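You operate a simulated robot arm through the tools that you are given. There is no shell and no other tool.

The job below is to be done with a simulated robot arm. You get a single attempt, and the scene is never put back.

JOB
Cap the full green jar, stand it in the blue tray and park the white jar under the cock.
Fine: first turn the full jar to the open station between clay hopper and viewer. Set down upright: what you pick out.

The check looks at the end state, three seconds after you hand in, the way a careful person would. Anything else that was tipped, shoved, dropped, spilled or broken makes it a failure. A push-on lid holds only when it is set on centred and level and pressed home; a screw cap is set on level and turned clockwise until tight.

ROBOT AND FRAMES
A 7-joint arm with a two-finger parallel gripper, fixed in place. Base frame: the origin is at the foot of the arm, x ahead of it, y to its left, z up; the work surface is at about z = 700. Lengths are in mm, angles in rad, forces in N, time in s.
With the tool pointing down near the work surface it reaches from about 280 to 680 mm from the base axis. Its first joint turns from -1.152 to 1.152 rad. Payload 1.57 kg.
Tool frame: the origin (TCP) lies between the finger pads and is the grasp point; the fingertips stand 30 mm ahead of it; z points along the fingers, y is the line along which they close. The gripper opens to 110 mm. The fingers are 24 mm wide and 12 mm thick; the gripper's body (48 by 112 mm) begins 78 mm behind the TCP.
Orientation is that of the tool frame in the base frame, as [roll, pitch, yaw] about the fixed x, y, z axes, in that order (R = Rz(yaw) Ry(pitch) Rx(roll)). With the fingers straight down and closing along the base's y, the tool's x points along the base's -x, its y along +y and its z along -z.

CONTROLS
- The arm moves only by the tool drive_tool. Its argument "series" is a list of rows, each an object (a shift or turn left out is 0, a gripper value left out holds the last) with "dp": the shift along the base's x, y, z in mm, a list of three; "rotation": the turn, a rotation vector about the base's x, y, z in rad, a list of three; "hand": the opening in per cent of the stroke, from 0 (shut) to 100 (fully open). In form: [{"dp": [tx, ty, tz], "rotation": [wx, wy, wz], "hand": hand}, ...]. A call has 1 to 20 rows; each row is the pose to reach, as a shift and turn from the pose commanded when the call began. A row lasts 0.2 s, in which the tool goes at most 50 mm and 0.15 rad; a call with a longer step from one row to the next is refused whole, and so is a gripper value outside its range. A pose out of reach is approached as far as the arm can. The call stops where the force on the tool passes 40 N (or 10 N more than at its start, if that is more) or the arm is blocked; 0.2 s more then pass. Each finger travels about 108 mm/s and halts on what it meets, pressing with about 39 N; the grip force reading is that of the motor and also rises with nothing between the fingers. The clock runs only during rows and for 0.2 s after the last one: add rows that repeat a pose to give the fingers time. The reply holds the time, the measured pose of the TCP, the force on the tool along the base axes, the opening and the grip force, in the units named above and with some noise, with the torque about the TCP (base axes, N m) and any sound that the robot's microphone picked up, and new pictures: "views" is both (left out), scene, wrist or none.
- Cameras (640 x 400 px; columns grow to the right, rows downward): "scene" is fixed at [183.2, -420.3, 1392.1]; the picture's right is [0.47, -0.88, 0.00], its down [-0.61, -0.32, -0.72] and it looks along [0.64, 0.34, -0.69] (base axes); focal length 321 px, centre (320, 200). "wrist" rides on the gripper at [70, 16, -141] in the tool frame; the picture's right is [-0.23, 0.97, 0.00], its down [-0.86, -0.20, -0.48] and it looks along [-0.47, -0.11, 0.88] (tool axes); focal length 222 px, centre (320, 200). There is no depth. A picture from a camera that has moved, and an enlarged one, comes with that camera's place and axes in the base frame and with its lens.
- inspect(camera, box): a new picture of the part [left, top, right, bottom] of that camera's present view, enlarged. No time passes.
- sign_off(): hands the job in; it is judged then, once.

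Nothing tells you positions but the pictures and the camera data. Unless the task says otherwise, let go and move clear before handing in.

The tools are called after "Call:" as name(argument=value, ...) on one line, values as JSON. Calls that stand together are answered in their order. drive_tool: Moves the arm, as the interface text tells. Its arguments: {"type":"object","properties":{"series":{"type":"array","items":{"type":"object","properties":{"dp":{"type":"array","items":{"type":"number"}},"rotation":{"type":"array","items":{"type":"number"}},"hand":{"type":"number"}}}},"views":{"type":"string","enum":["both","scene","wrist","none"]}},"required":["series"]} The other tools are called the same way: inspect (camera, box) takes an enlarged picture of a part of a camera's view; sign_off () hands the job in.

At the start:

```text
time_s: 0.0
tcp_pos: [389.2, -209.3, 1178.5]
orientation: [3.141, 0.0, -3.141]
ft_force: [0.7, -0.7, -0.3]
torque: [0.02, 0.01, 0.03]
opening: 110.1
finger_force: 0.0
```

scene: 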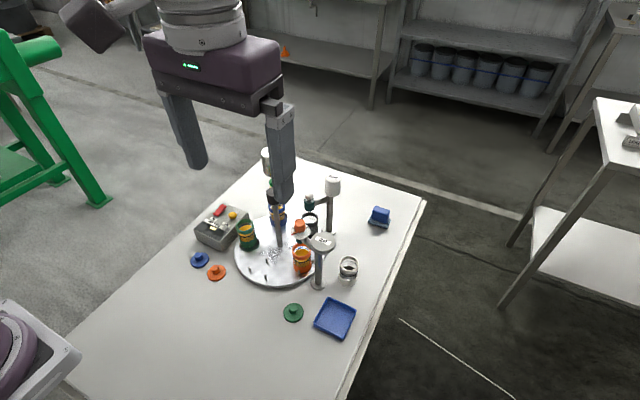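
wrist: 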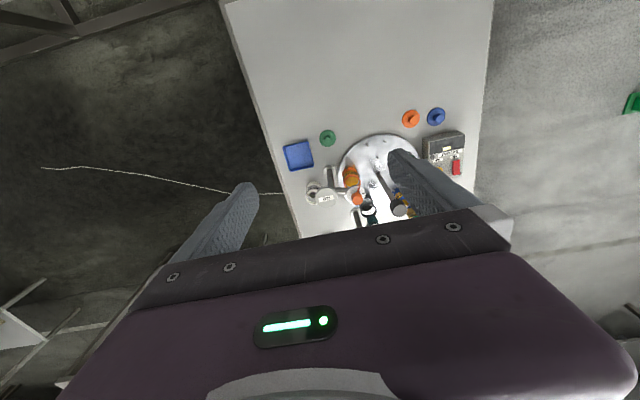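

I see a turntable with jars, a control box with a red lever, lids on the table, a blue tray and several posts. I'll zoom in before moving anything.

Call:
inspect(camera="scene", box=[180, 140, 440, 350])

Call:
inspect(camera="scene", box=[230, 180, 350, 290])

Call:
inspect(camera="scene", box=[180, 190, 260, 290])

Call:
inspect(camera="wrist", box=[270, 90, 480, 240])

```text
1.90 times, centred on (310, 245) of scene
camera zoom: at [183.2, -420.3, 1392.1], right [0.47, -0.88, 0.0], down [-0.61, -0.32, -0.72], along [0.64, 0.34, -0.69], focal length 611 px, centre (339, 114)
```

zoom: 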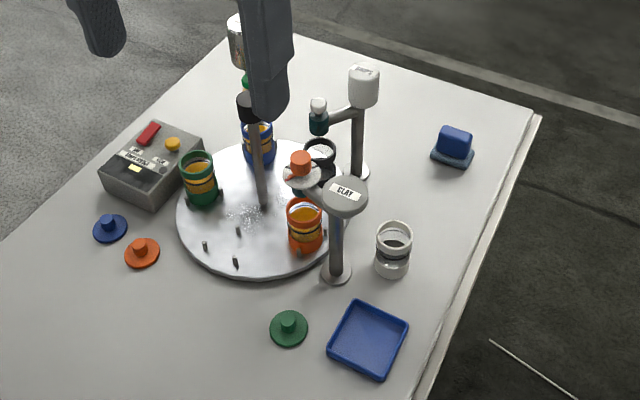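

```text
3.64 times, centred on (290, 235) of scene
camera zoom: at [183.2, -420.3, 1392.1], right [0.47, -0.88, 0.0], down [-0.61, -0.32, -0.72], along [0.64, 0.34, -0.69], focal length 1167 px, centre (429, 73)
```

zoom: 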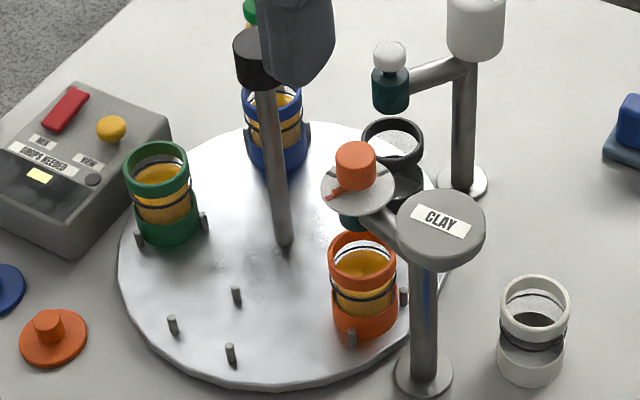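

```text
4.00 times, centred on (220, 240) of scene
camera zoom: at [183.2, -420.3, 1392.1], right [0.47, -0.88, 0.0], down [-0.61, -0.32, -0.72], along [0.64, 0.34, -0.69], focal length 1283 px, centre (720, 40)
```

zoom: 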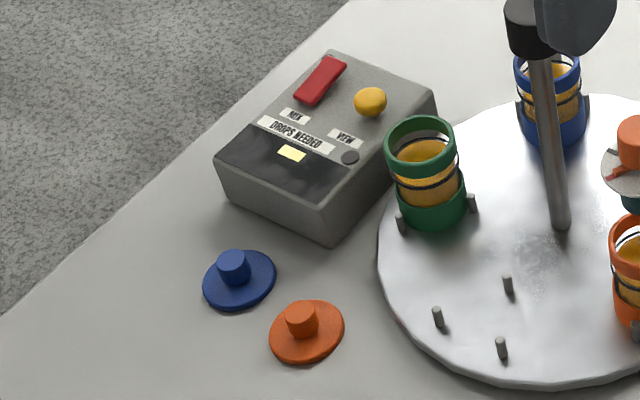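

```text
2.67 times, centred on (375, 165) of wrist
camera zoom: at [319.0, -192.0, 1320.5], right [0.23, 0.97, 0.0], down [0.86, -0.2, 0.48], along [0.47, -0.11, -0.88], focal length 592 px, centre (173, 293)
```

zoom: 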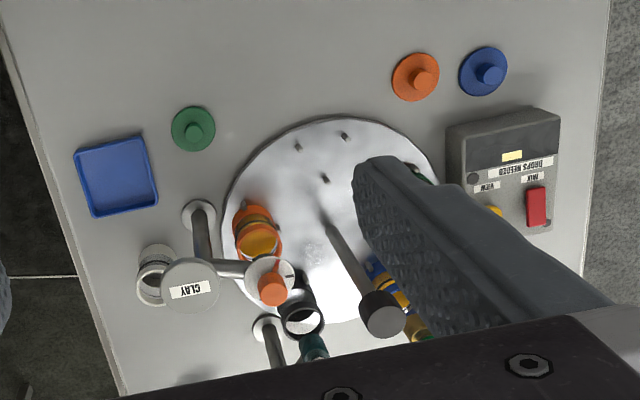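

The carousel has five stations, and the green jar sits next to the VIEW box. The empty three-pin station is beside it on the robot's side, and the CLAY hopper's outlet is over the orange jar. The gripper is hiding part of the scene, so I'll move the arm aside to look for the cock.

Call:
drive_tool(series=[{"dp": [-10, 45, 0]}, {"dp": [-20, 90, 0]}, {"dp": [-30, 135, 0]}, {"dp": [-40, 180, 0]}, {"dp": [-50, 220, 0]}, {"dp": [-60, 260, 0]}])

```text
time_s: 1.4
tcp_pos: [329.3, 51.6, 1180.4]
orientation: [-3.142, -0.002, -3.141]
ft_force: [0.3, -0.1, 0.2]
torque: [0.01, 0.07, 0.03]
opening: 110.3
finger_force: 0.1
camera wrist: at [258.6, 68.3, 1320.5], right [0.23, 0.97, 0.0], down [0.86, -0.2, 0.48], along [0.47, -0.11, -0.88], focal length 222 px, centre (320, 200)
```

scene: 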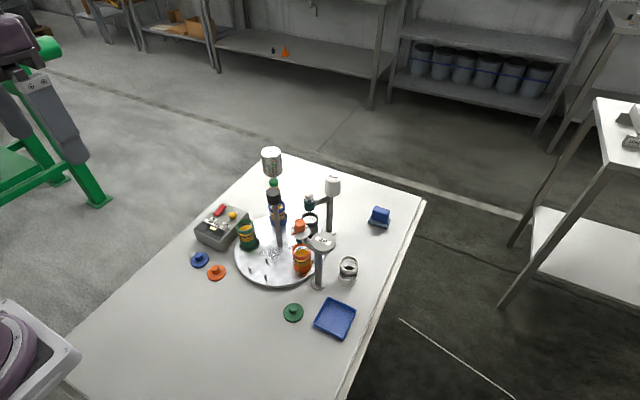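
wrist: 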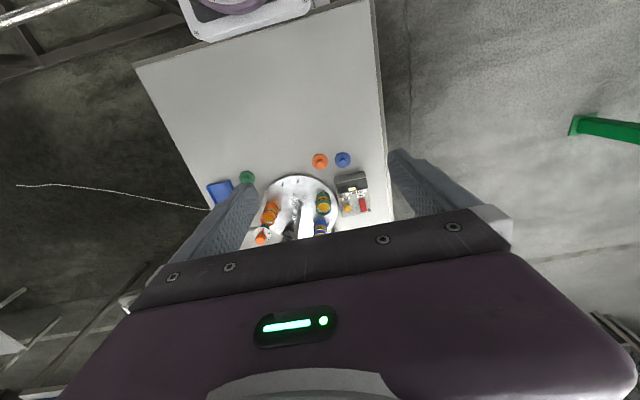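

Call:
inspect(camera="scene", box=[225, 140, 355, 225])

Call:
inspect(camera="scene", box=[255, 180, 345, 240])

Call:
inspect(camera="scene", box=[235, 215, 345, 295])

Call:
inspect(camera="scene", box=[325, 190, 405, 290])

Call:
inspect(camera="scene", box=[270, 280, 370, 350])

Call:
inspect(camera="wrist", box=[200, 140, 390, 250])

```text
4.71 times, centred on (290, 182) of scene
camera zoom: at [183.2, -420.3, 1392.1], right [0.47, -0.88, 0.0], down [-0.61, -0.32, -0.72], along [0.64, 0.34, -0.69], focal length 1510 px, centre (461, 282)
```

zoom: 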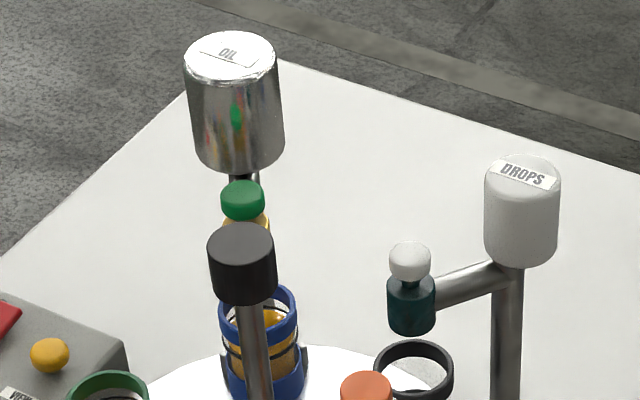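

```text
6.67 times, centred on (300, 210) of scene
camera zoom: at [183.2, -420.3, 1392.1], right [0.47, -0.88, 0.0], down [-0.61, -0.32, -0.72], along [0.64, 0.34, -0.69], focal length 2139 px, centre (453, 133)
```

zoom: 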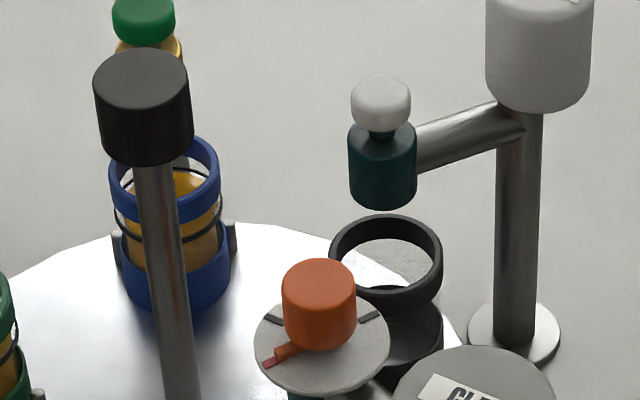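

```text
5.00 times, centred on (290, 255) of scene
camera zoom: at [183.2, -420.3, 1392.1], right [0.47, -0.88, 0.0], down [-0.61, -0.32, -0.72], along [0.64, 0.34, -0.69], focal length 1604 px, centre (470, -75)
```

zoom: 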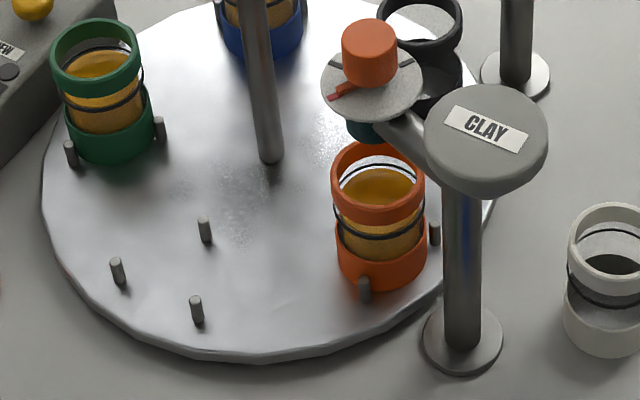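

```text
4.00 times, centred on (365, 240) of scene
camera zoom: at [183.2, -420.3, 1392.1], right [0.47, -0.88, 0.0], down [-0.61, -0.32, -0.72], along [0.64, 0.34, -0.69], focal length 1283 px, centre (140, 40)
```

zoom: 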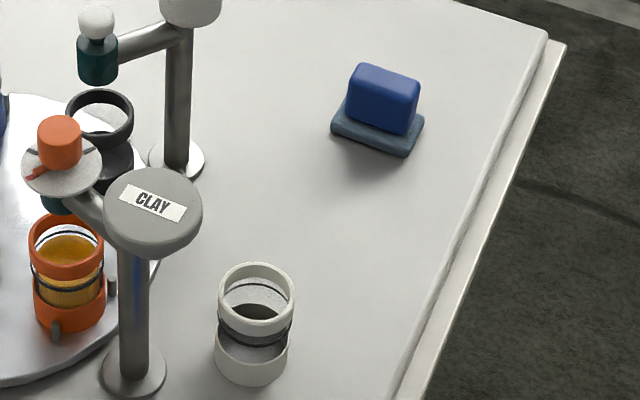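

```text
5.71 times, centred on (320, 315) of scene
camera zoom: at [183.2, -420.3, 1392.1], right [0.47, -0.88, 0.0], down [-0.61, -0.32, -0.72], along [0.64, 0.34, -0.69], focal length 1833 px, centre (320, -457)
```

zoom: 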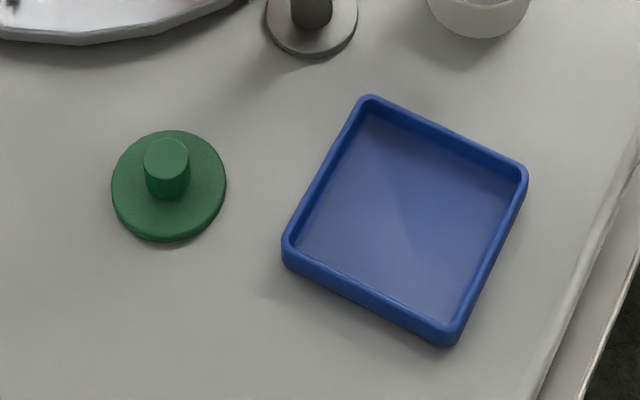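

```text
3.37 times, centred on (295, 195) of wrist
camera zoom: at [258.6, 68.3, 1320.5], right [0.23, 0.97, 0.0], down [0.86, -0.2, 0.48], along [0.47, -0.11, -0.88], focal length 748 px, centre (404, 217)
```

zoom: 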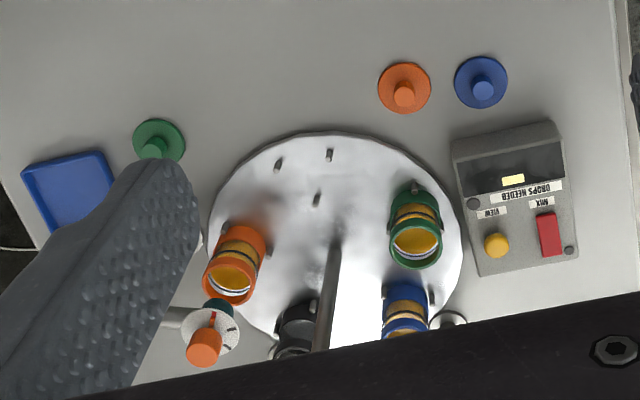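

There are three dispensers: OIL (a brass cock with a green handle, over the blue jar), DROPS (a bulb dropper) and CLAY (a dial). That makes the oil tap at the far station the cock. The centre post's black knob looks like the carousel's turning handle, so I'll move above it and look closely.

Call:
drive_tool(series=[{"dp": [33, -17, -10]}, {"dp": [67, -33, -20]}, {"dp": [101, -50, -40]}, {"dp": [134, -66, -60]}, {"dp": [168, -83, -80]}, {"dp": [201, -99, -100]}, {"dp": [235, -116, -125]}, {"dp": [268, -132, -150]}, {"dp": [268, -132, -150]}])

```text
time_s: 3.4
tcp_pos: [598.0, -81.1, 1028.8]
orientation: [3.14, 0.0, 3.141]
ft_force: [-0.2, -0.2, 0.3]
torque: [0.01, 0.02, 0.03]
opening: 109.9
finger_force: 0.0
camera wrist: at [527.3, -64.5, 1169.8], right [0.23, 0.97, 0.0], down [0.86, -0.2, 0.48], along [0.47, -0.11, -0.88], focal length 222 px, centre (320, 200)
```

scene: 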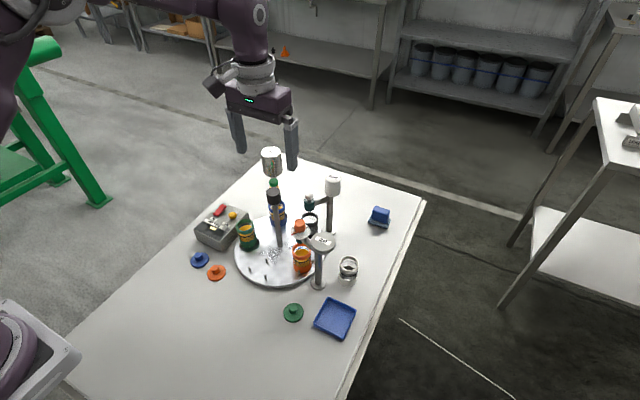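
wrist: 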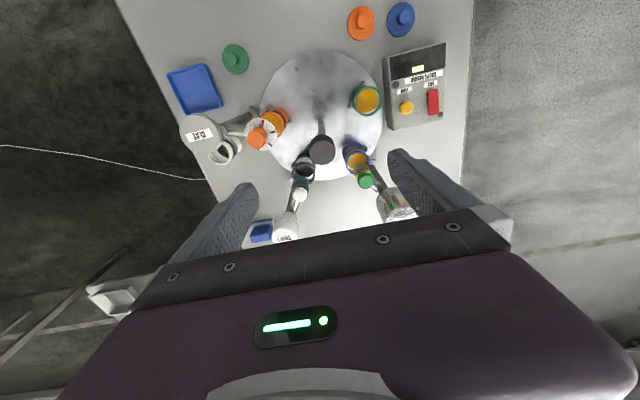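

Call:
inspect(camera="wrist", box=[240, 50, 420, 220])

Call:
inspect(camera="wrist", box=[150, 20, 350, 200])

Call:
inspect(camera="scene", box=[200, 90, 340, 260])

```text
2.35 times, centred on (330, 135) of wrist
camera zoom: at [527.3, -64.5, 1169.8], right [0.23, 0.97, 0.0], down [0.86, -0.2, 0.48], along [0.47, -0.11, -0.88], focal length 523 px, centre (296, 353)
```

zoom: 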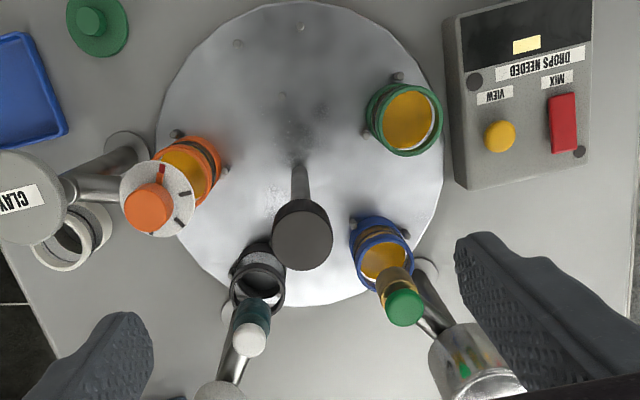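

```text
2.22 times, centred on (250, 110) of wrist
camera zoom: at [527.3, -64.5, 1169.8], right [0.23, 0.97, 0.0], down [0.86, -0.2, 0.48], along [0.47, -0.11, -0.88], focal length 494 px, centre (476, 400)
```

zoom: 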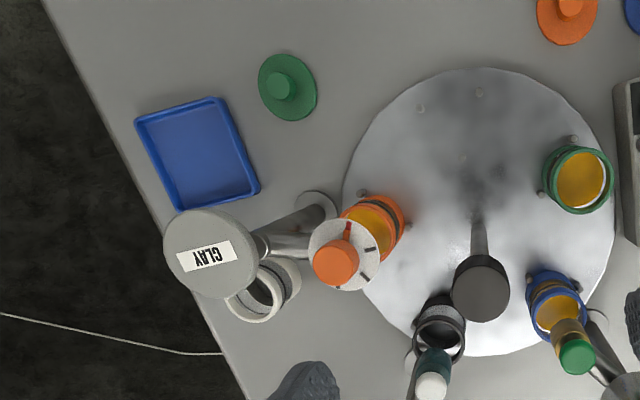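

```text
2.35 times, centred on (270, 175) of scene
camera zoom: at [183.2, -420.3, 1392.1], right [0.47, -0.88, 0.0], down [-0.61, -0.32, -0.72], along [0.64, 0.34, -0.69], focal length 755 px, centre (438, 259)
```

zoom: 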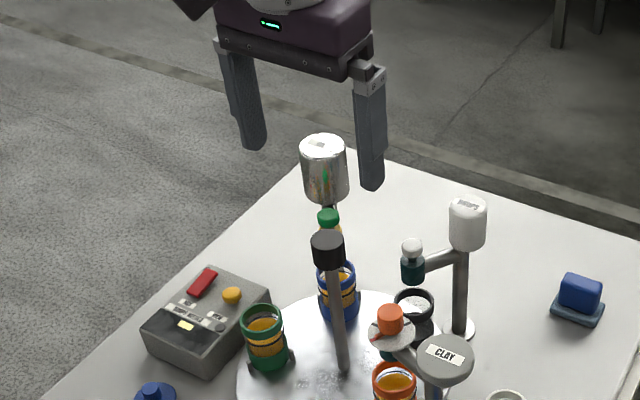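

The view confirms it: the brass cock with the green handle hangs below the OIL tank at the far station. I'll pre-rotate, come down on the black knob at about (598, -79) with its top near z 918, and close on it.

Call:
drive_tool(series=[{"dp": [0, 1, 0], "rotation": [0, 0, -0.126], "hand": 60}, {"dp": [0, 2, -20], "rotation": [0, 0, -0.252]}, {"dp": [0, 2, -40], "rotation": [0, 0, -0.378]}, {"dp": [0, 2, -60], "rotation": [0, 0, -0.504]}, {"dp": [0, 2, -80], "rotation": [0, 0, -0.63]}, {"dp": [0, 2, -95], "rotation": [0, 0, -0.63]}, {"dp": [0, 2, -105], "rotation": [0, 0, -0.63]}, {"dp": [0, 2, -115], "rotation": [0, 0, -0.63]}, {"dp": [0, 2, -115], "rotation": [0, 0, -0.63]}])

```text
time_s: 5.4
tcp_pos: [597.4, -79.1, 913.7]
orientation: [-3.14, 0.0, 2.513]
ft_force: [0.5, 0.3, -0.5]
torque: [0.02, -0.01, -0.02]
opening: 66.0
finger_force: 0.1
camera wrist: at [550.2, -24.1, 1055.2], right [0.76, 0.65, 0.0], down [0.57, -0.66, 0.48], along [0.31, -0.36, -0.88], focal length 222 px, centre (320, 200)
```

scene: 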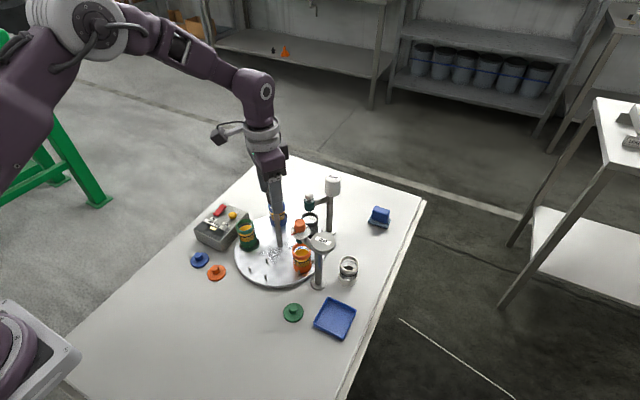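
wrist: 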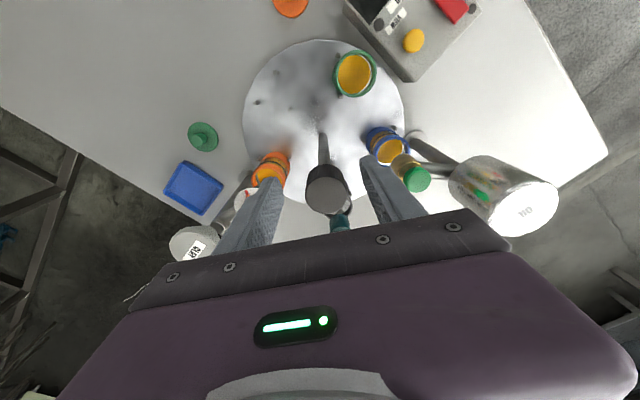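

The knob is centred between the fingers, so I'll close on it.

Call:
drive_tool(series=[{"dp": [0, 0, -6], "hand": 40}, {"dp": [0, 0, -6], "hand": 30}, {"dp": [0, 0, -6], "hand": 20}, {"dp": [0, 0, -6], "hand": 15}, {"dp": [0, 0, -6], "hand": 15}])

```text
time_s: 6.6
tcp_pos: [598.8, -77.8, 908.0]
orientation: [3.139, 0.001, 2.514]
ft_force: [10.0, 18.3, 3.5]
torque: [0.07, -0.4, 0.15]
opening: 35.3
finger_force: 10.6
camera wrist: at [550.4, -23.0, 1049.5], right [0.76, 0.65, 0.0], down [0.57, -0.66, 0.48], along [0.31, -0.36, -0.88], focal length 222 px, centre (320, 200)
```

scene: 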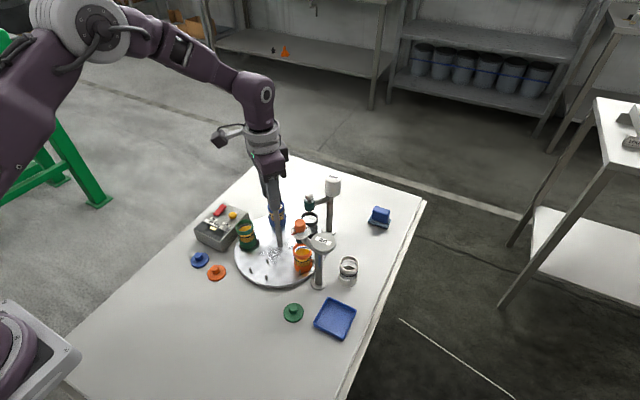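
wrist: 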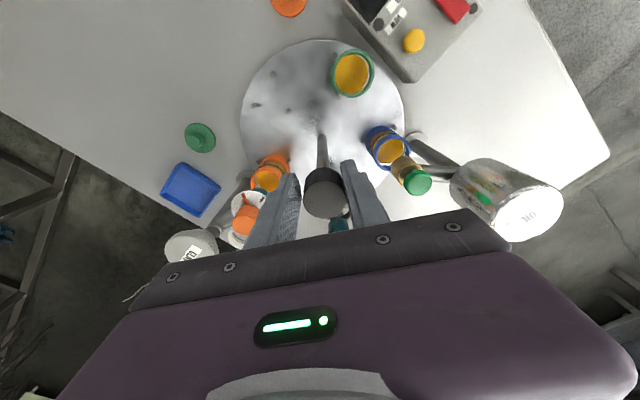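

One finger touched first, so there's a side force of about 20 N along the closing line. I'll shift to relieve it and finish the grip.

Call:
drive_tool(series=[{"dp": [1, 1.4, 0], "hand": 15}, {"dp": [2, 2.8, 0], "hand": 15}, {"dp": [2, 2.8, 0], "hand": 10}, {"dp": [2, 2.8, 0], "hand": 10}], views="none")

```text
time_s: 7.6
tcp_pos: [600.5, -75.1, 909.4]
orientation: [-3.14, 0.002, 2.511]
ft_force: [6.9, 10.5, -0.5]
torque: [0.14, -0.19, 0.06]
opening: 31.6
finger_force: 39.7
```

Call:
drive_tool(series=[{"dp": [0.8, 1.1, 0]}, {"dp": [1.5, 2.2, 0]}, {"dp": [1.5, 2.2, 0]}], views="none")

```text
time_s: 8.4
tcp_pos: [599.5, -75.8, 907.7]
orientation: [-3.138, -0.003, 2.51]
ft_force: [-8.9, -11.4, -2.2]
torque: [0.45, 0.33, -0.15]
opening: 31.1
finger_force: 40.3
```

The knob centre is near (600, -75). I'll back off half the shift and try a small turn.

Call:
drive_tool(series=[{"dp": [-0.7, -1.0, 0]}, {"dp": [-0.7, -1.0, 0], "rotation": [0, 0, 0.05]}, {"dp": [-0.7, -1.0, 0], "rotation": [0, 0, 0.1]}, {"dp": [-0.7, -1.0, 0], "rotation": [0, 0, 0.15]}, {"dp": [-0.7, -1.0, 0], "rotation": [0, 0, 0.15]}])

```text
time_s: 9.6
tcp_pos: [598.9, -76.8, 908.2]
orientation: [-3.137, -0.002, 2.659]
ft_force: [-20.0, -27.5, -9.4]
torque: [-0.04, -0.22, -0.23]
opening: 31.4
finger_force: 40.4
camera wrist: at [544.5, -29.3, 1049.3], right [0.65, 0.76, 0.0], down [0.67, -0.57, 0.48], along [0.36, -0.31, -0.88], focal length 222 px, centre (320, 200)
```

scene: 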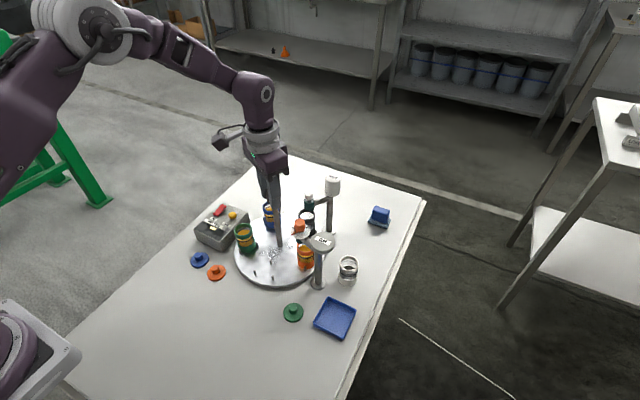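
wrist: 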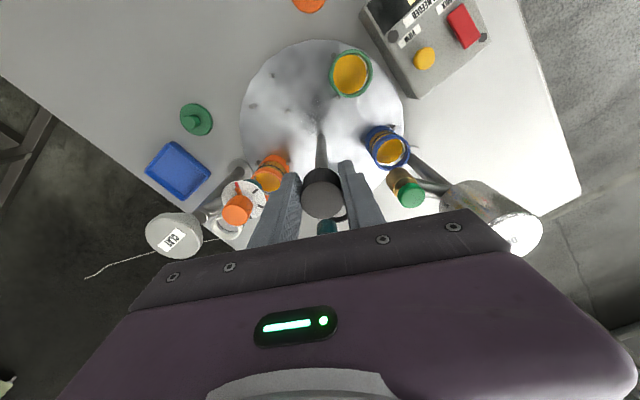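

The carousel follows the knob. The side load has built up, so I'll re-centre by moving back a little.

Call:
drive_tool(series=[{"dp": [-0.6, -0.8, 0]}, {"dp": [-1.2, -1.6, 0]}, {"dp": [-1.2, -1.6, 0]}], views="none")

```text
time_s: 10.4
tcp_pos: [598.8, -76.4, 907.7]
orientation: [3.141, 0.001, 2.662]
ft_force: [-14.7, -22.1, -10.1]
torque: [-0.04, 0.52, -0.18]
opening: 31.4
finger_force: 39.9
```

Call:
drive_tool(series=[{"dp": [-0.8, -1.2, 0.5]}, {"dp": [-1.6, -2.4, 1]}, {"dp": [-1.6, -2.4, 1]}], views="none")

```text
time_s: 11.2
tcp_pos: [599.4, -76.7, 907.7]
orientation: [3.138, -0.001, 2.663]
ft_force: [5.6, -5.7, -30.9]
torque: [-0.28, 0.19, -0.05]
opening: 31.5
finger_force: 40.1
```

Call:
drive_tool(series=[{"dp": [0.3, 0.2, -0.7]}, {"dp": [0.3, 0.4, -1.4]}, {"dp": [0.3, 0.4, -1.4]}], views="none")

```text
time_s: 12.0
tcp_pos: [599.0, -77.3, 908.0]
orientation: [3.14, -0.001, 2.661]
ft_force: [6.5, 5.8, -11.4]
torque: [0.45, 0.85, 0.01]
opening: 31.6
finger_force: 40.7
```

The loads are low now, so I'll continue the turn in small steps.

Call:
drive_tool(series=[{"rotation": [0, 0, 0.07]}, {"rotation": [0, 0, 0.14]}, {"rotation": [0, 0, 0.21]}, {"rotation": [0, 0, 0.28]}, {"rotation": [0, 0, 0.35]}, {"rotation": [0, 0, 0.35]}])

```text
time_s: 13.4
tcp_pos: [599.2, -79.0, 908.9]
orientation: [3.141, 0.002, 3.013]
ft_force: [3.9, -4.4, 2.3]
torque: [-0.09, -0.29, 0.04]
opening: 31.4
finger_force: 40.6
camera wrist: at [530.2, -53.3, 1049.5], right [0.35, 0.94, 0.0], down [0.82, -0.31, 0.48], along [0.45, -0.17, -0.88], focal length 222 px, centre (320, 200)
```

scene: 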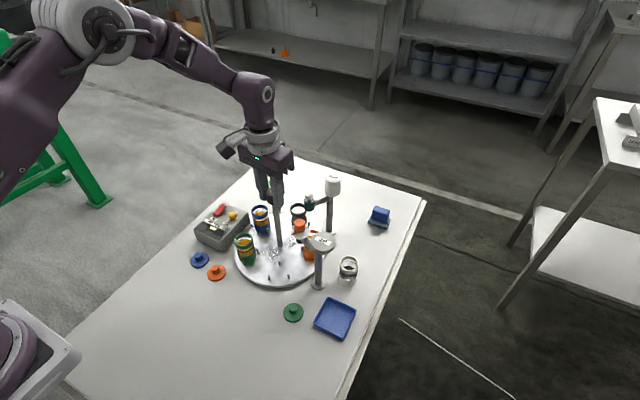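
wrist: 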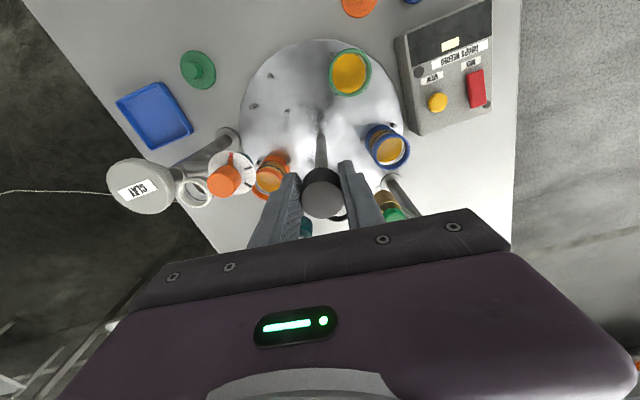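

The turn is smooth and the jars are riding safely. About 0.76 rad remains.

Call:
drive_tool(series=[{"rotation": [0, 0, 0.07]}, {"rotation": [0, 0, 0.14]}, {"rotation": [0, 0, 0.21]}, {"rotation": [0, 0, 0.28]}, {"rotation": [0, 0, 0.35]}, {"rotation": [0, 0, 0.42]}, {"rotation": [0, 0, 0.49]}, {"rotation": [0, 0, 0.56]}, {"rotation": [0, 0, 0.63]}, {"rotation": [0, 0, 0.7]}, {"rotation": [0, 0, 0.757]}, {"rotation": [0, 0, 0.757]}])

```text
time_s: 15.1
tcp_pos: [598.1, -81.4, 907.9]
orientation: [-3.134, -0.002, -2.768]
ft_force: [3.5, -6.5, -4.5]
torque: [0.66, 0.19, -0.09]
opening: 31.4
finger_force: 40.1
stopped in row 8: the force on the tool passed its limit at 41 N (the readings are from after the stop); the commanded pose is now the measured one
camera wrist: at [526.6, -91.0, 1049.5], right [-0.14, 0.99, -0.01], down [0.87, 0.13, 0.48], along [0.48, 0.06, -0.88], focal length 222 px, centre (320, 200)
```

scene: 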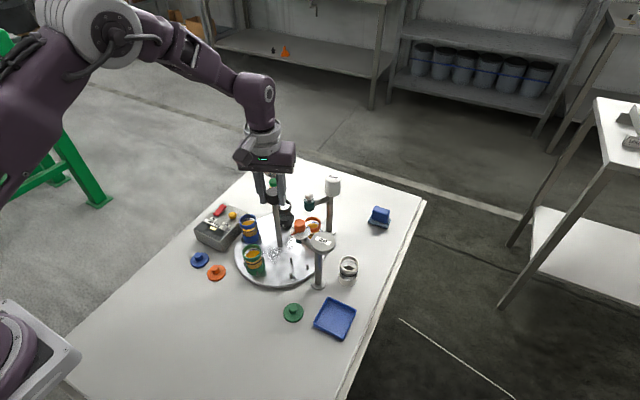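
wrist: 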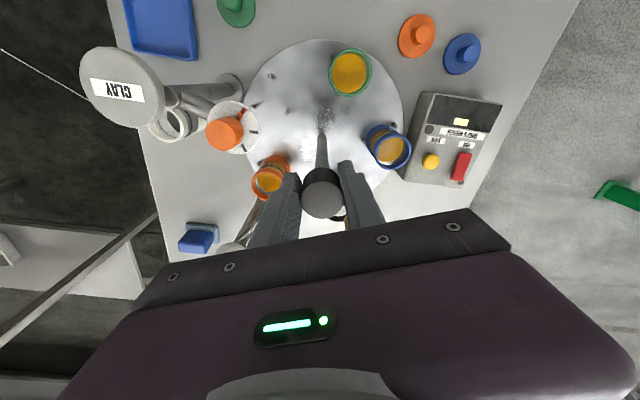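

I've turned about 1.0 rad. The stop was drifting side load, which has now relaxed, and I'll finish the last quarter radian gently.

Call:
drive_tool(series=[{"dp": [0, 0, 0], "rotation": [0, 0, 0.04]}, {"dp": [0, 0, 0], "rotation": [0, 0, 0.08]}, {"dp": [0, 0, 0], "rotation": [0, 0, 0.12]}, {"dp": [0, 0, 0], "rotation": [0, 0, 0.12]}], views="none")

```text
time_s: 16.1
tcp_pos: [599.1, -82.6, 907.9]
orientation: [-3.133, -0.001, -2.649]
ft_force: [10.7, -16.4, -8.7]
torque: [0.26, 0.67, -0.12]
opening: 31.1
finger_force: 40.0
```

Call:
drive_tool(series=[{"dp": [0.6, -1.2, -0.3], "rotation": [0, 0, 0]}, {"dp": [0.8, -1.6, -0.3], "rotation": [0, 0, 0.045]}, {"dp": [0.9, -1.8, -0.3], "rotation": [0, 0, 0.09]}, {"dp": [1, -2, -0.3], "rotation": [0, 0, 0.135]}, {"dp": [1, -2, -0.3], "rotation": [0, 0, 0.135]}])

```text
time_s: 17.3
tcp_pos: [599.3, -83.5, 909.1]
orientation: [-3.135, 0.001, -2.513]
ft_force: [1.0, -9.2, 7.9]
torque: [0.24, 0.87, -0.02]
opening: 31.3
finger_force: 40.1
camera wrist: at [532.2, -110.4, 1049.6], right [-0.39, 0.92, -0.01], down [0.81, 0.34, 0.48], along [0.44, 0.18, -0.88], focal length 222 px, centre (320, 200)
```

scene: 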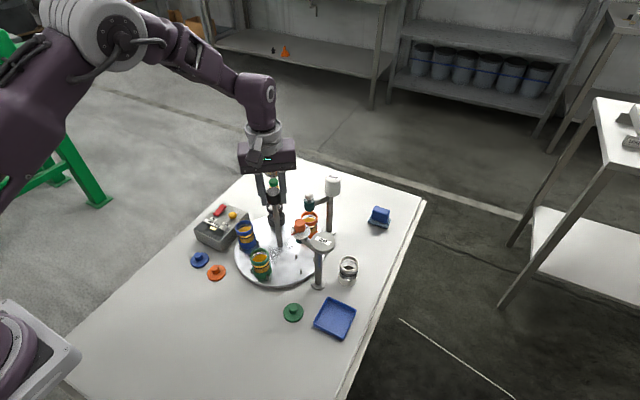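
wrist: 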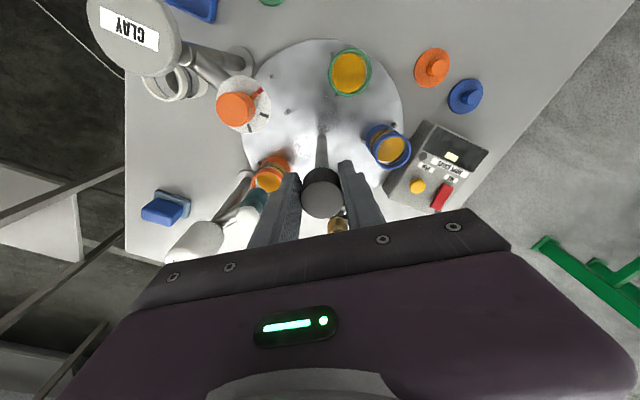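

The turn is complete: the green jar now sits at the near open station. I'll release the knob and rise to check.

Call:
drive_tool(series=[{"hand": 30}, {"hand": 55}, {"dp": [0, 0, 10], "hand": 55}, {"dp": [0, 0, 40]}, {"dp": [0, 0, 80]}, {"dp": [-30, 0, 100], "rotation": [0, 0, -0.126]}, {"dp": [-60, 0, 120], "rotation": [0, 0, -0.252]}, {"dp": [-90, 0, 120], "rotation": [0, 0, -0.378]}, {"dp": [-120, 0, 120], "rotation": [0, 0, -0.504]}, {"dp": [-150, 0, 120], "rotation": [0, 0, -0.628]}, {"dp": [-150, 0, 120], "rotation": [0, 0, -0.628]}])

```text
time_s: 19.7
tcp_pos: [449.4, -84.0, 1029.0]
orientation: [-3.135, -0.002, -3.14]
ft_force: [-0.7, 0.9, 0.8]
torque: [0.02, 0.03, -0.01]
opening: 60.4
finger_force: 0.0
camera wrist: at [378.4, -65.5, 1169.5], right [0.23, 0.97, -0.01], down [0.85, -0.2, 0.48], along [0.47, -0.12, -0.88], focal length 222 px, centre (320, 200)
```

scene: 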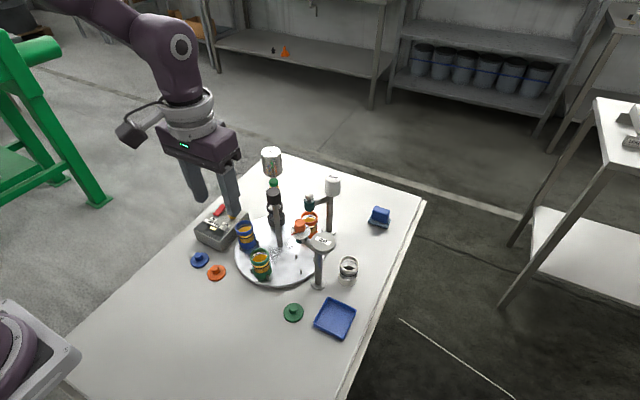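
wrist: 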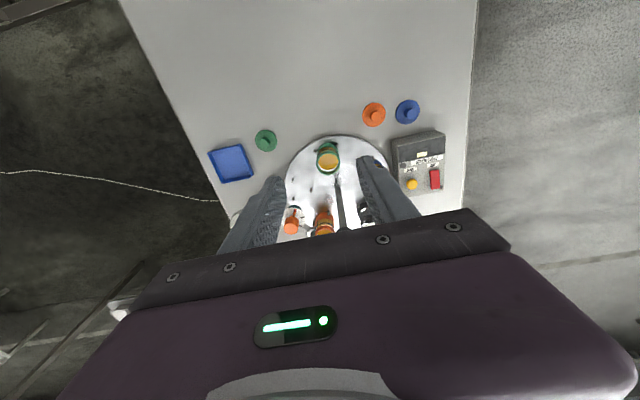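

Call:
inspect(camera="wrist", box=[200, 120, 400, 245])

Call:
inspect(camera="scene", box=[225, 210, 345, 290])

Call:
inspect(camera="scene", box=[240, 240, 300, 290])

Call:
inspect(camera="wrist", box=[290, 130, 380, 220])

```text
3.20 times, centred on (300, 182) of wrist
camera zoom: at [378.4, -65.5, 1169.5], right [0.23, 0.97, -0.01], down [0.85, -0.2, 0.48], along [0.47, -0.12, -0.88], focal length 711 px, centre (384, 256)
```

zoom: 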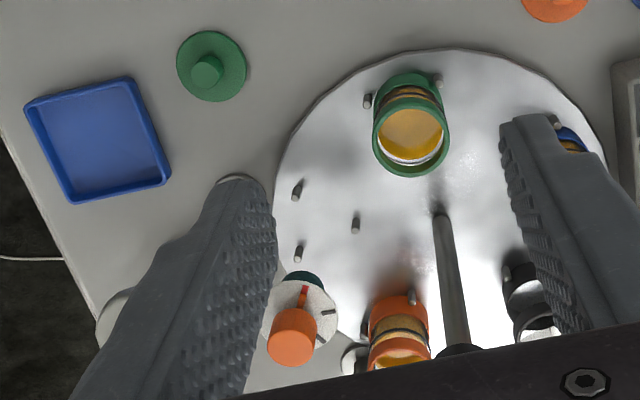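

```text
5.00 times, centred on (285, 250) of scene
camera zoom: at [183.2, -420.3, 1392.1], right [0.47, -0.88, 0.0], down [-0.61, -0.32, -0.72], along [0.64, 0.34, -0.69], focal length 1604 px, centre (495, -50)
```

zoom: 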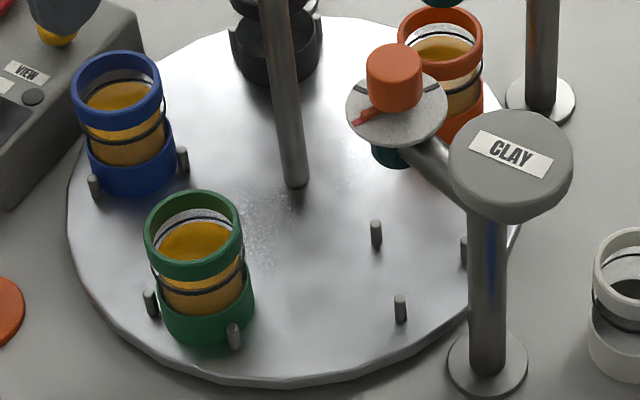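

```text
8.00 times, centred on (270, 265) of scene
camera zoom: at [183.2, -420.3, 1392.1], right [0.47, -0.88, 0.0], down [-0.61, -0.32, -0.72], along [0.64, 0.34, -0.69], focal length 2566 px, centre (720, -320)
```

zoom: 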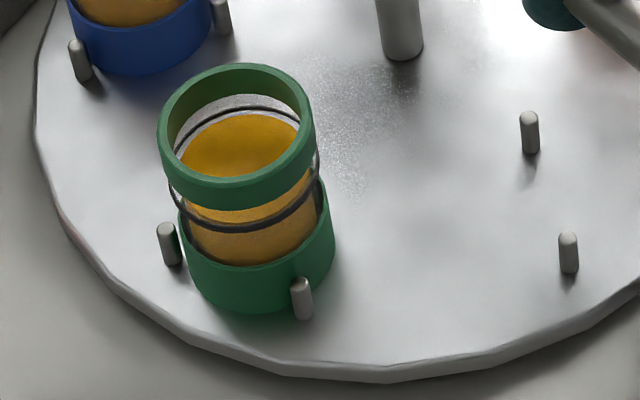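

```text
4.44 times, centred on (335, 175) of wrist
camera zoom: at [378.4, -65.5, 1169.5], right [0.23, 0.97, -0.01], down [0.85, -0.2, 0.48], along [0.47, -0.12, -0.88], focal length 987 px, centre (253, 311)
```

zoom: 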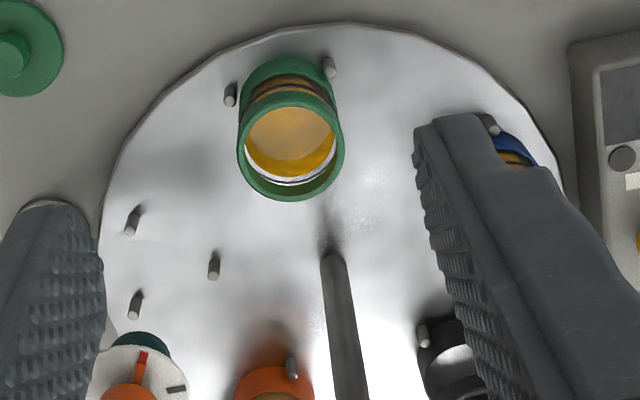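

The green jar stands at the open station, about (513, -83) with its rim near z 785. The lid is near (464, -202), so I'll level the tool and move above it.

Call:
drive_tool(series=[{"dp": [2, -20, -20], "rotation": [0.0065, 0, 0], "hand": 36}, {"dp": [5, -45, -50], "rotation": [0.0065, 0, 0]}, {"dp": [8, -70, -85], "rotation": [0.0065, 0, 0]}, {"dp": [11, -90, -120], "rotation": [0.0065, 0, 0]}, {"dp": [13, -105, -155], "rotation": [0.0065, 0, 0]}, {"dp": [15, -119, -185], "rotation": [0.0065, 0, 0]}, {"dp": [15, -119, -198], "rotation": [0.0065, 0, 0]}, {"dp": [15, -119, -198], "rotation": [0.0065, 0, 0]}])

Call:
inspect(camera="wrist", box=[240, 120, 400, 220])

Call:
inspect(camera="scene", box=[240, 260, 340, 340])

```text
time_s: 21.5
tcp_pos: [464.4, -201.4, 830.0]
orientation: [-3.141, -0.001, -3.14]
ft_force: [-0.3, -0.6, 0.1]
torque: [0.0, -0.01, -0.02]
opening: 39.4
finger_force: 0.0
camera wrist: at [393.6, -185.3, 971.8], right [0.23, 0.97, 0.0], down [0.86, -0.2, 0.48], along [0.47, -0.11, -0.88], focal length 222 px, centre (320, 200)
```

scene: 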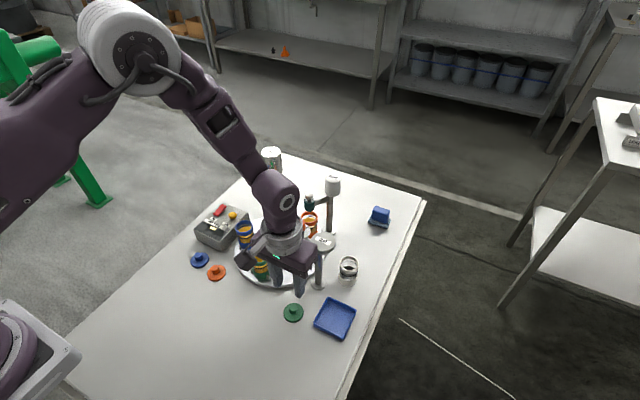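
wrist: 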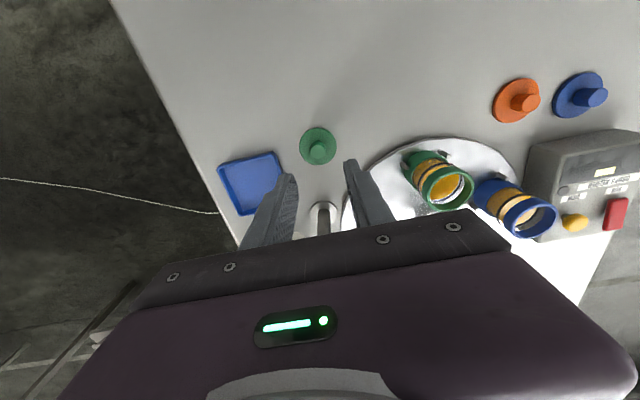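

```text
4.00 times, centred on (320, 170) of wrist
camera zoom: at [393.6, -185.3, 971.8], right [0.23, 0.97, 0.0], down [0.86, -0.2, 0.48], along [0.47, -0.11, -0.88], focal length 888 px, centre (320, 320)
```

zoom: 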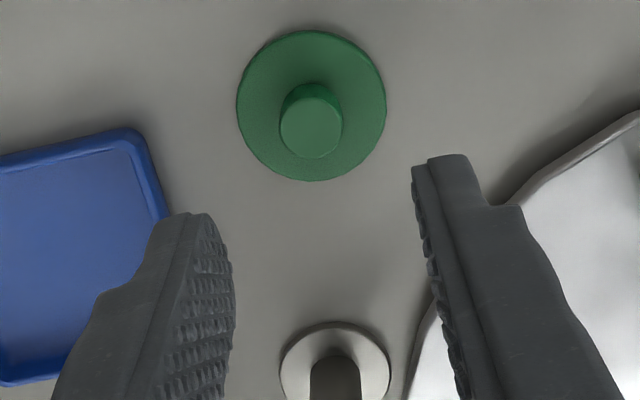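

```text
5.00 times, centred on (290, 300) of scene
camera zoom: at [183.2, -420.3, 1392.1], right [0.47, -0.88, 0.0], down [-0.61, -0.32, -0.72], along [0.64, 0.34, -0.69], focal length 1604 px, centre (470, -300)
```

zoom: 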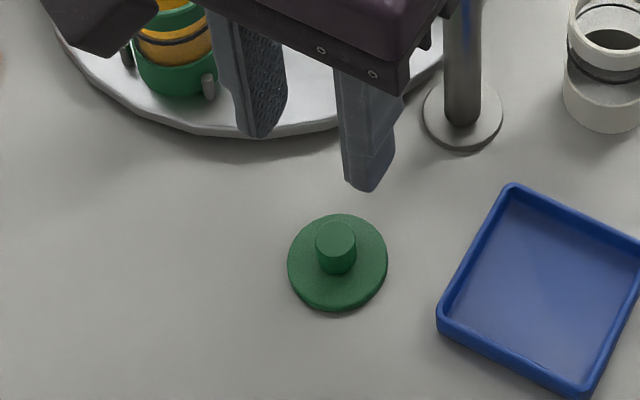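

The lid's grip knob is at about (463, -204.5), top near z 726. I'll lower the open fingers around it.

Call:
drive_tool(series=[{"dp": [-1.1, -3, -20]}, {"dp": [-1.1, -3, -45]}, {"dp": [-1.1, -3, -65]}, {"dp": [-1.1, -3, -80]}, {"dp": [-1.1, -3, -88]}, {"dp": [-1.1, -3, -88]}])

Call:
inspect(camera="wrist", box=[240, 120, 400, 220])

Call:
inspect(camera="scene", box=[250, 260, 330, 340])

```text
time_s: 22.9
tcp_pos: [463.9, -204.6, 741.9]
orientation: [-3.141, 0.0, -3.14]
ft_force: [0.1, 0.4, 0.6]
torque: [-0.03, 0.0, -0.04]
opening: 39.8
finger_force: 0.1
camera wrist: at [393.0, -188.7, 883.7], right [0.23, 0.97, 0.0], down [0.85, -0.2, 0.48], along [0.47, -0.11, -0.88], focal length 222 px, centre (320, 200)
```

scene: 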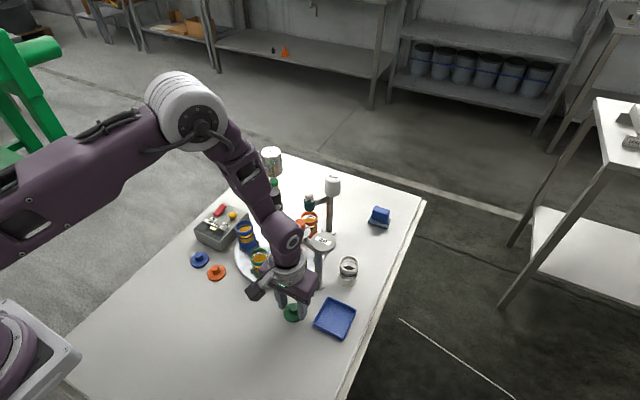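
wrist: 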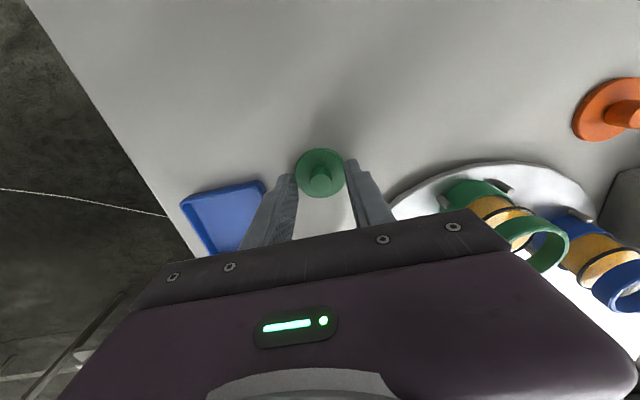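

```text
4.00 times, centred on (320, 170) of wrist
camera zoom: at [393.0, -188.7, 883.7], right [0.23, 0.97, 0.0], down [0.85, -0.2, 0.48], along [0.47, -0.11, -0.88], focal length 888 px, centre (320, 320)
```

zoom: 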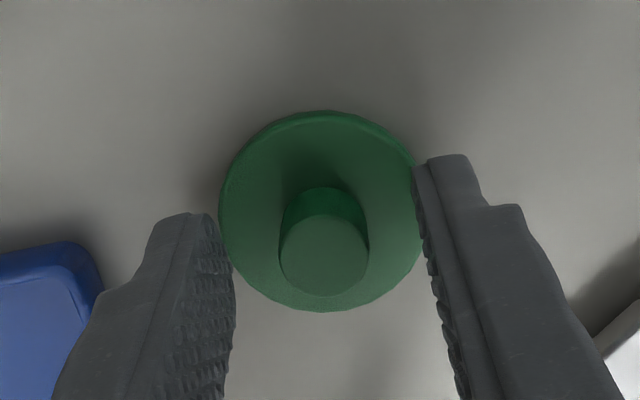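

```text
5.00 times, centred on (290, 300) of scene
camera zoom: at [183.2, -420.3, 1392.1], right [0.47, -0.88, 0.0], down [-0.61, -0.32, -0.72], along [0.64, 0.34, -0.69], focal length 1604 px, centre (470, -300)
```

zoom: 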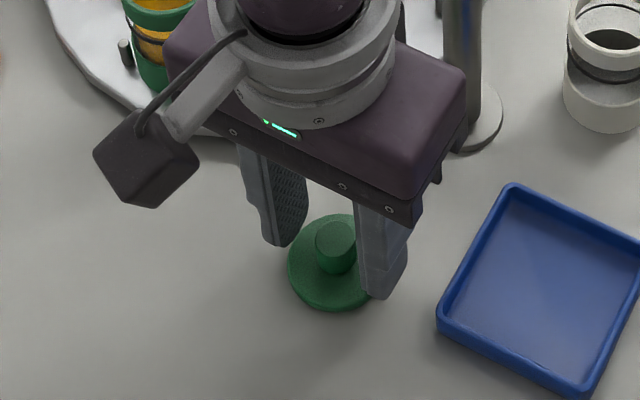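

Well centred. I'll close on the lid's knob.

Call:
drive_tool(series=[{"hand": 22}, {"hand": 16}, {"hand": 10}, {"hand": 8}, {"hand": 8}], views="none")

```text
time_s: 24.1
tcp_pos: [463.1, -204.7, 742.9]
orientation: [-3.14, 0.0, -3.141]
ft_force: [0.4, -0.6, 1.2]
torque: [-0.01, -0.02, 0.03]
opening: 14.4
finger_force: 30.1
```

Call:
drive_tool(series=[{"hand": 6}, {"hand": 6}, {"dp": [0, 0, 20]}, {"dp": [0, 0, 60]}, {"dp": [0, 0, 100]}, {"dp": [0, 0, 140]}, {"dp": [0, 0, 140]}])

Call:
inspect(camera="wrist", box=[240, 120, 400, 220])

Call:
inspect(camera="scene", box=[240, 220, 340, 300])

```text
time_s: 25.7
tcp_pos: [462.2, -204.6, 882.5]
orientation: [-3.14, -0.001, 3.142]
ft_force: [-0.2, 0.0, -0.1]
torque: [-0.02, -0.01, 0.01]
opening: 14.0
finger_force: 30.7
camera wrist: at [392.7, -188.6, 1023.3], right [0.23, 0.97, 0.0], down [0.86, -0.2, 0.48], along [0.47, -0.11, -0.88], focal length 222 px, centre (320, 200)
```

scene: 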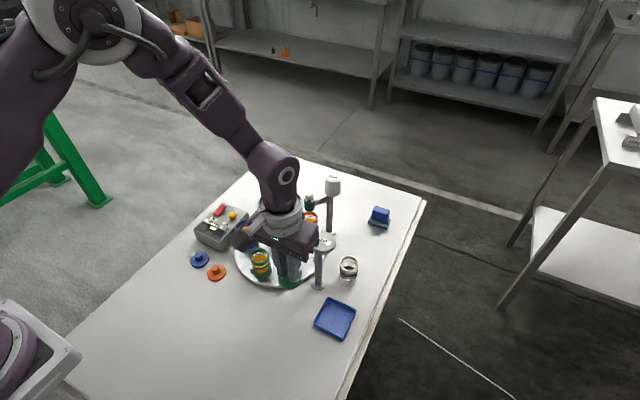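
wrist: 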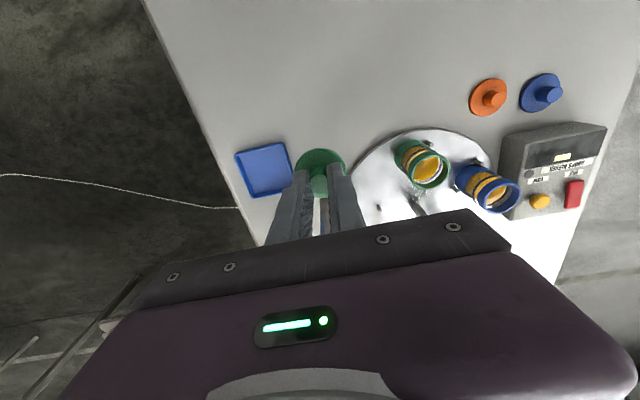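

```text
4.00 times, centred on (320, 170) of wrist
camera zoom: at [392.7, -188.6, 1023.3], right [0.23, 0.97, 0.0], down [0.86, -0.2, 0.48], along [0.47, -0.11, -0.88], focal length 888 px, centre (320, 320)
```

zoom: 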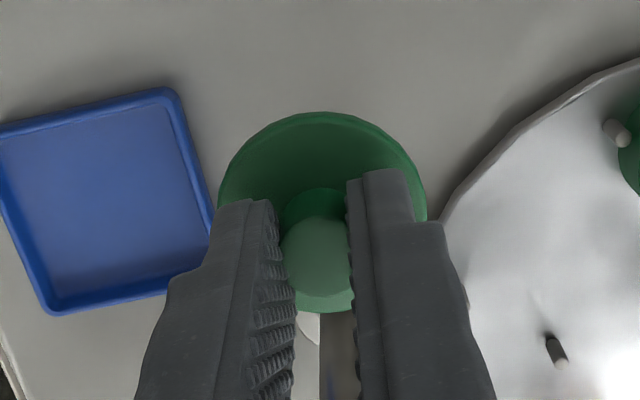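

```text
5.00 times, centred on (290, 260) of scene
camera zoom: at [183.2, -420.3, 1392.1], right [0.47, -0.88, 0.0], down [-0.61, -0.32, -0.72], along [0.64, 0.34, -0.69], focal length 1604 px, centre (470, -100)
```

zoom: 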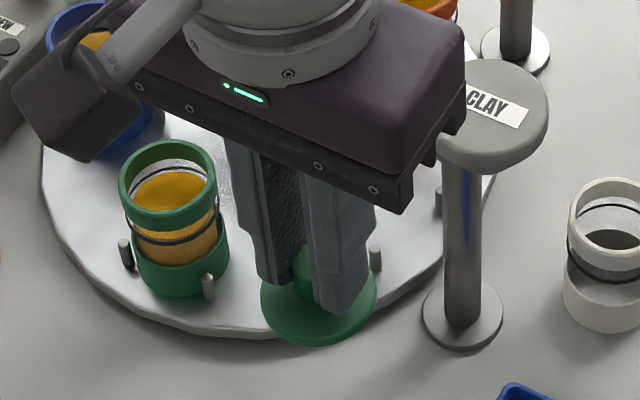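

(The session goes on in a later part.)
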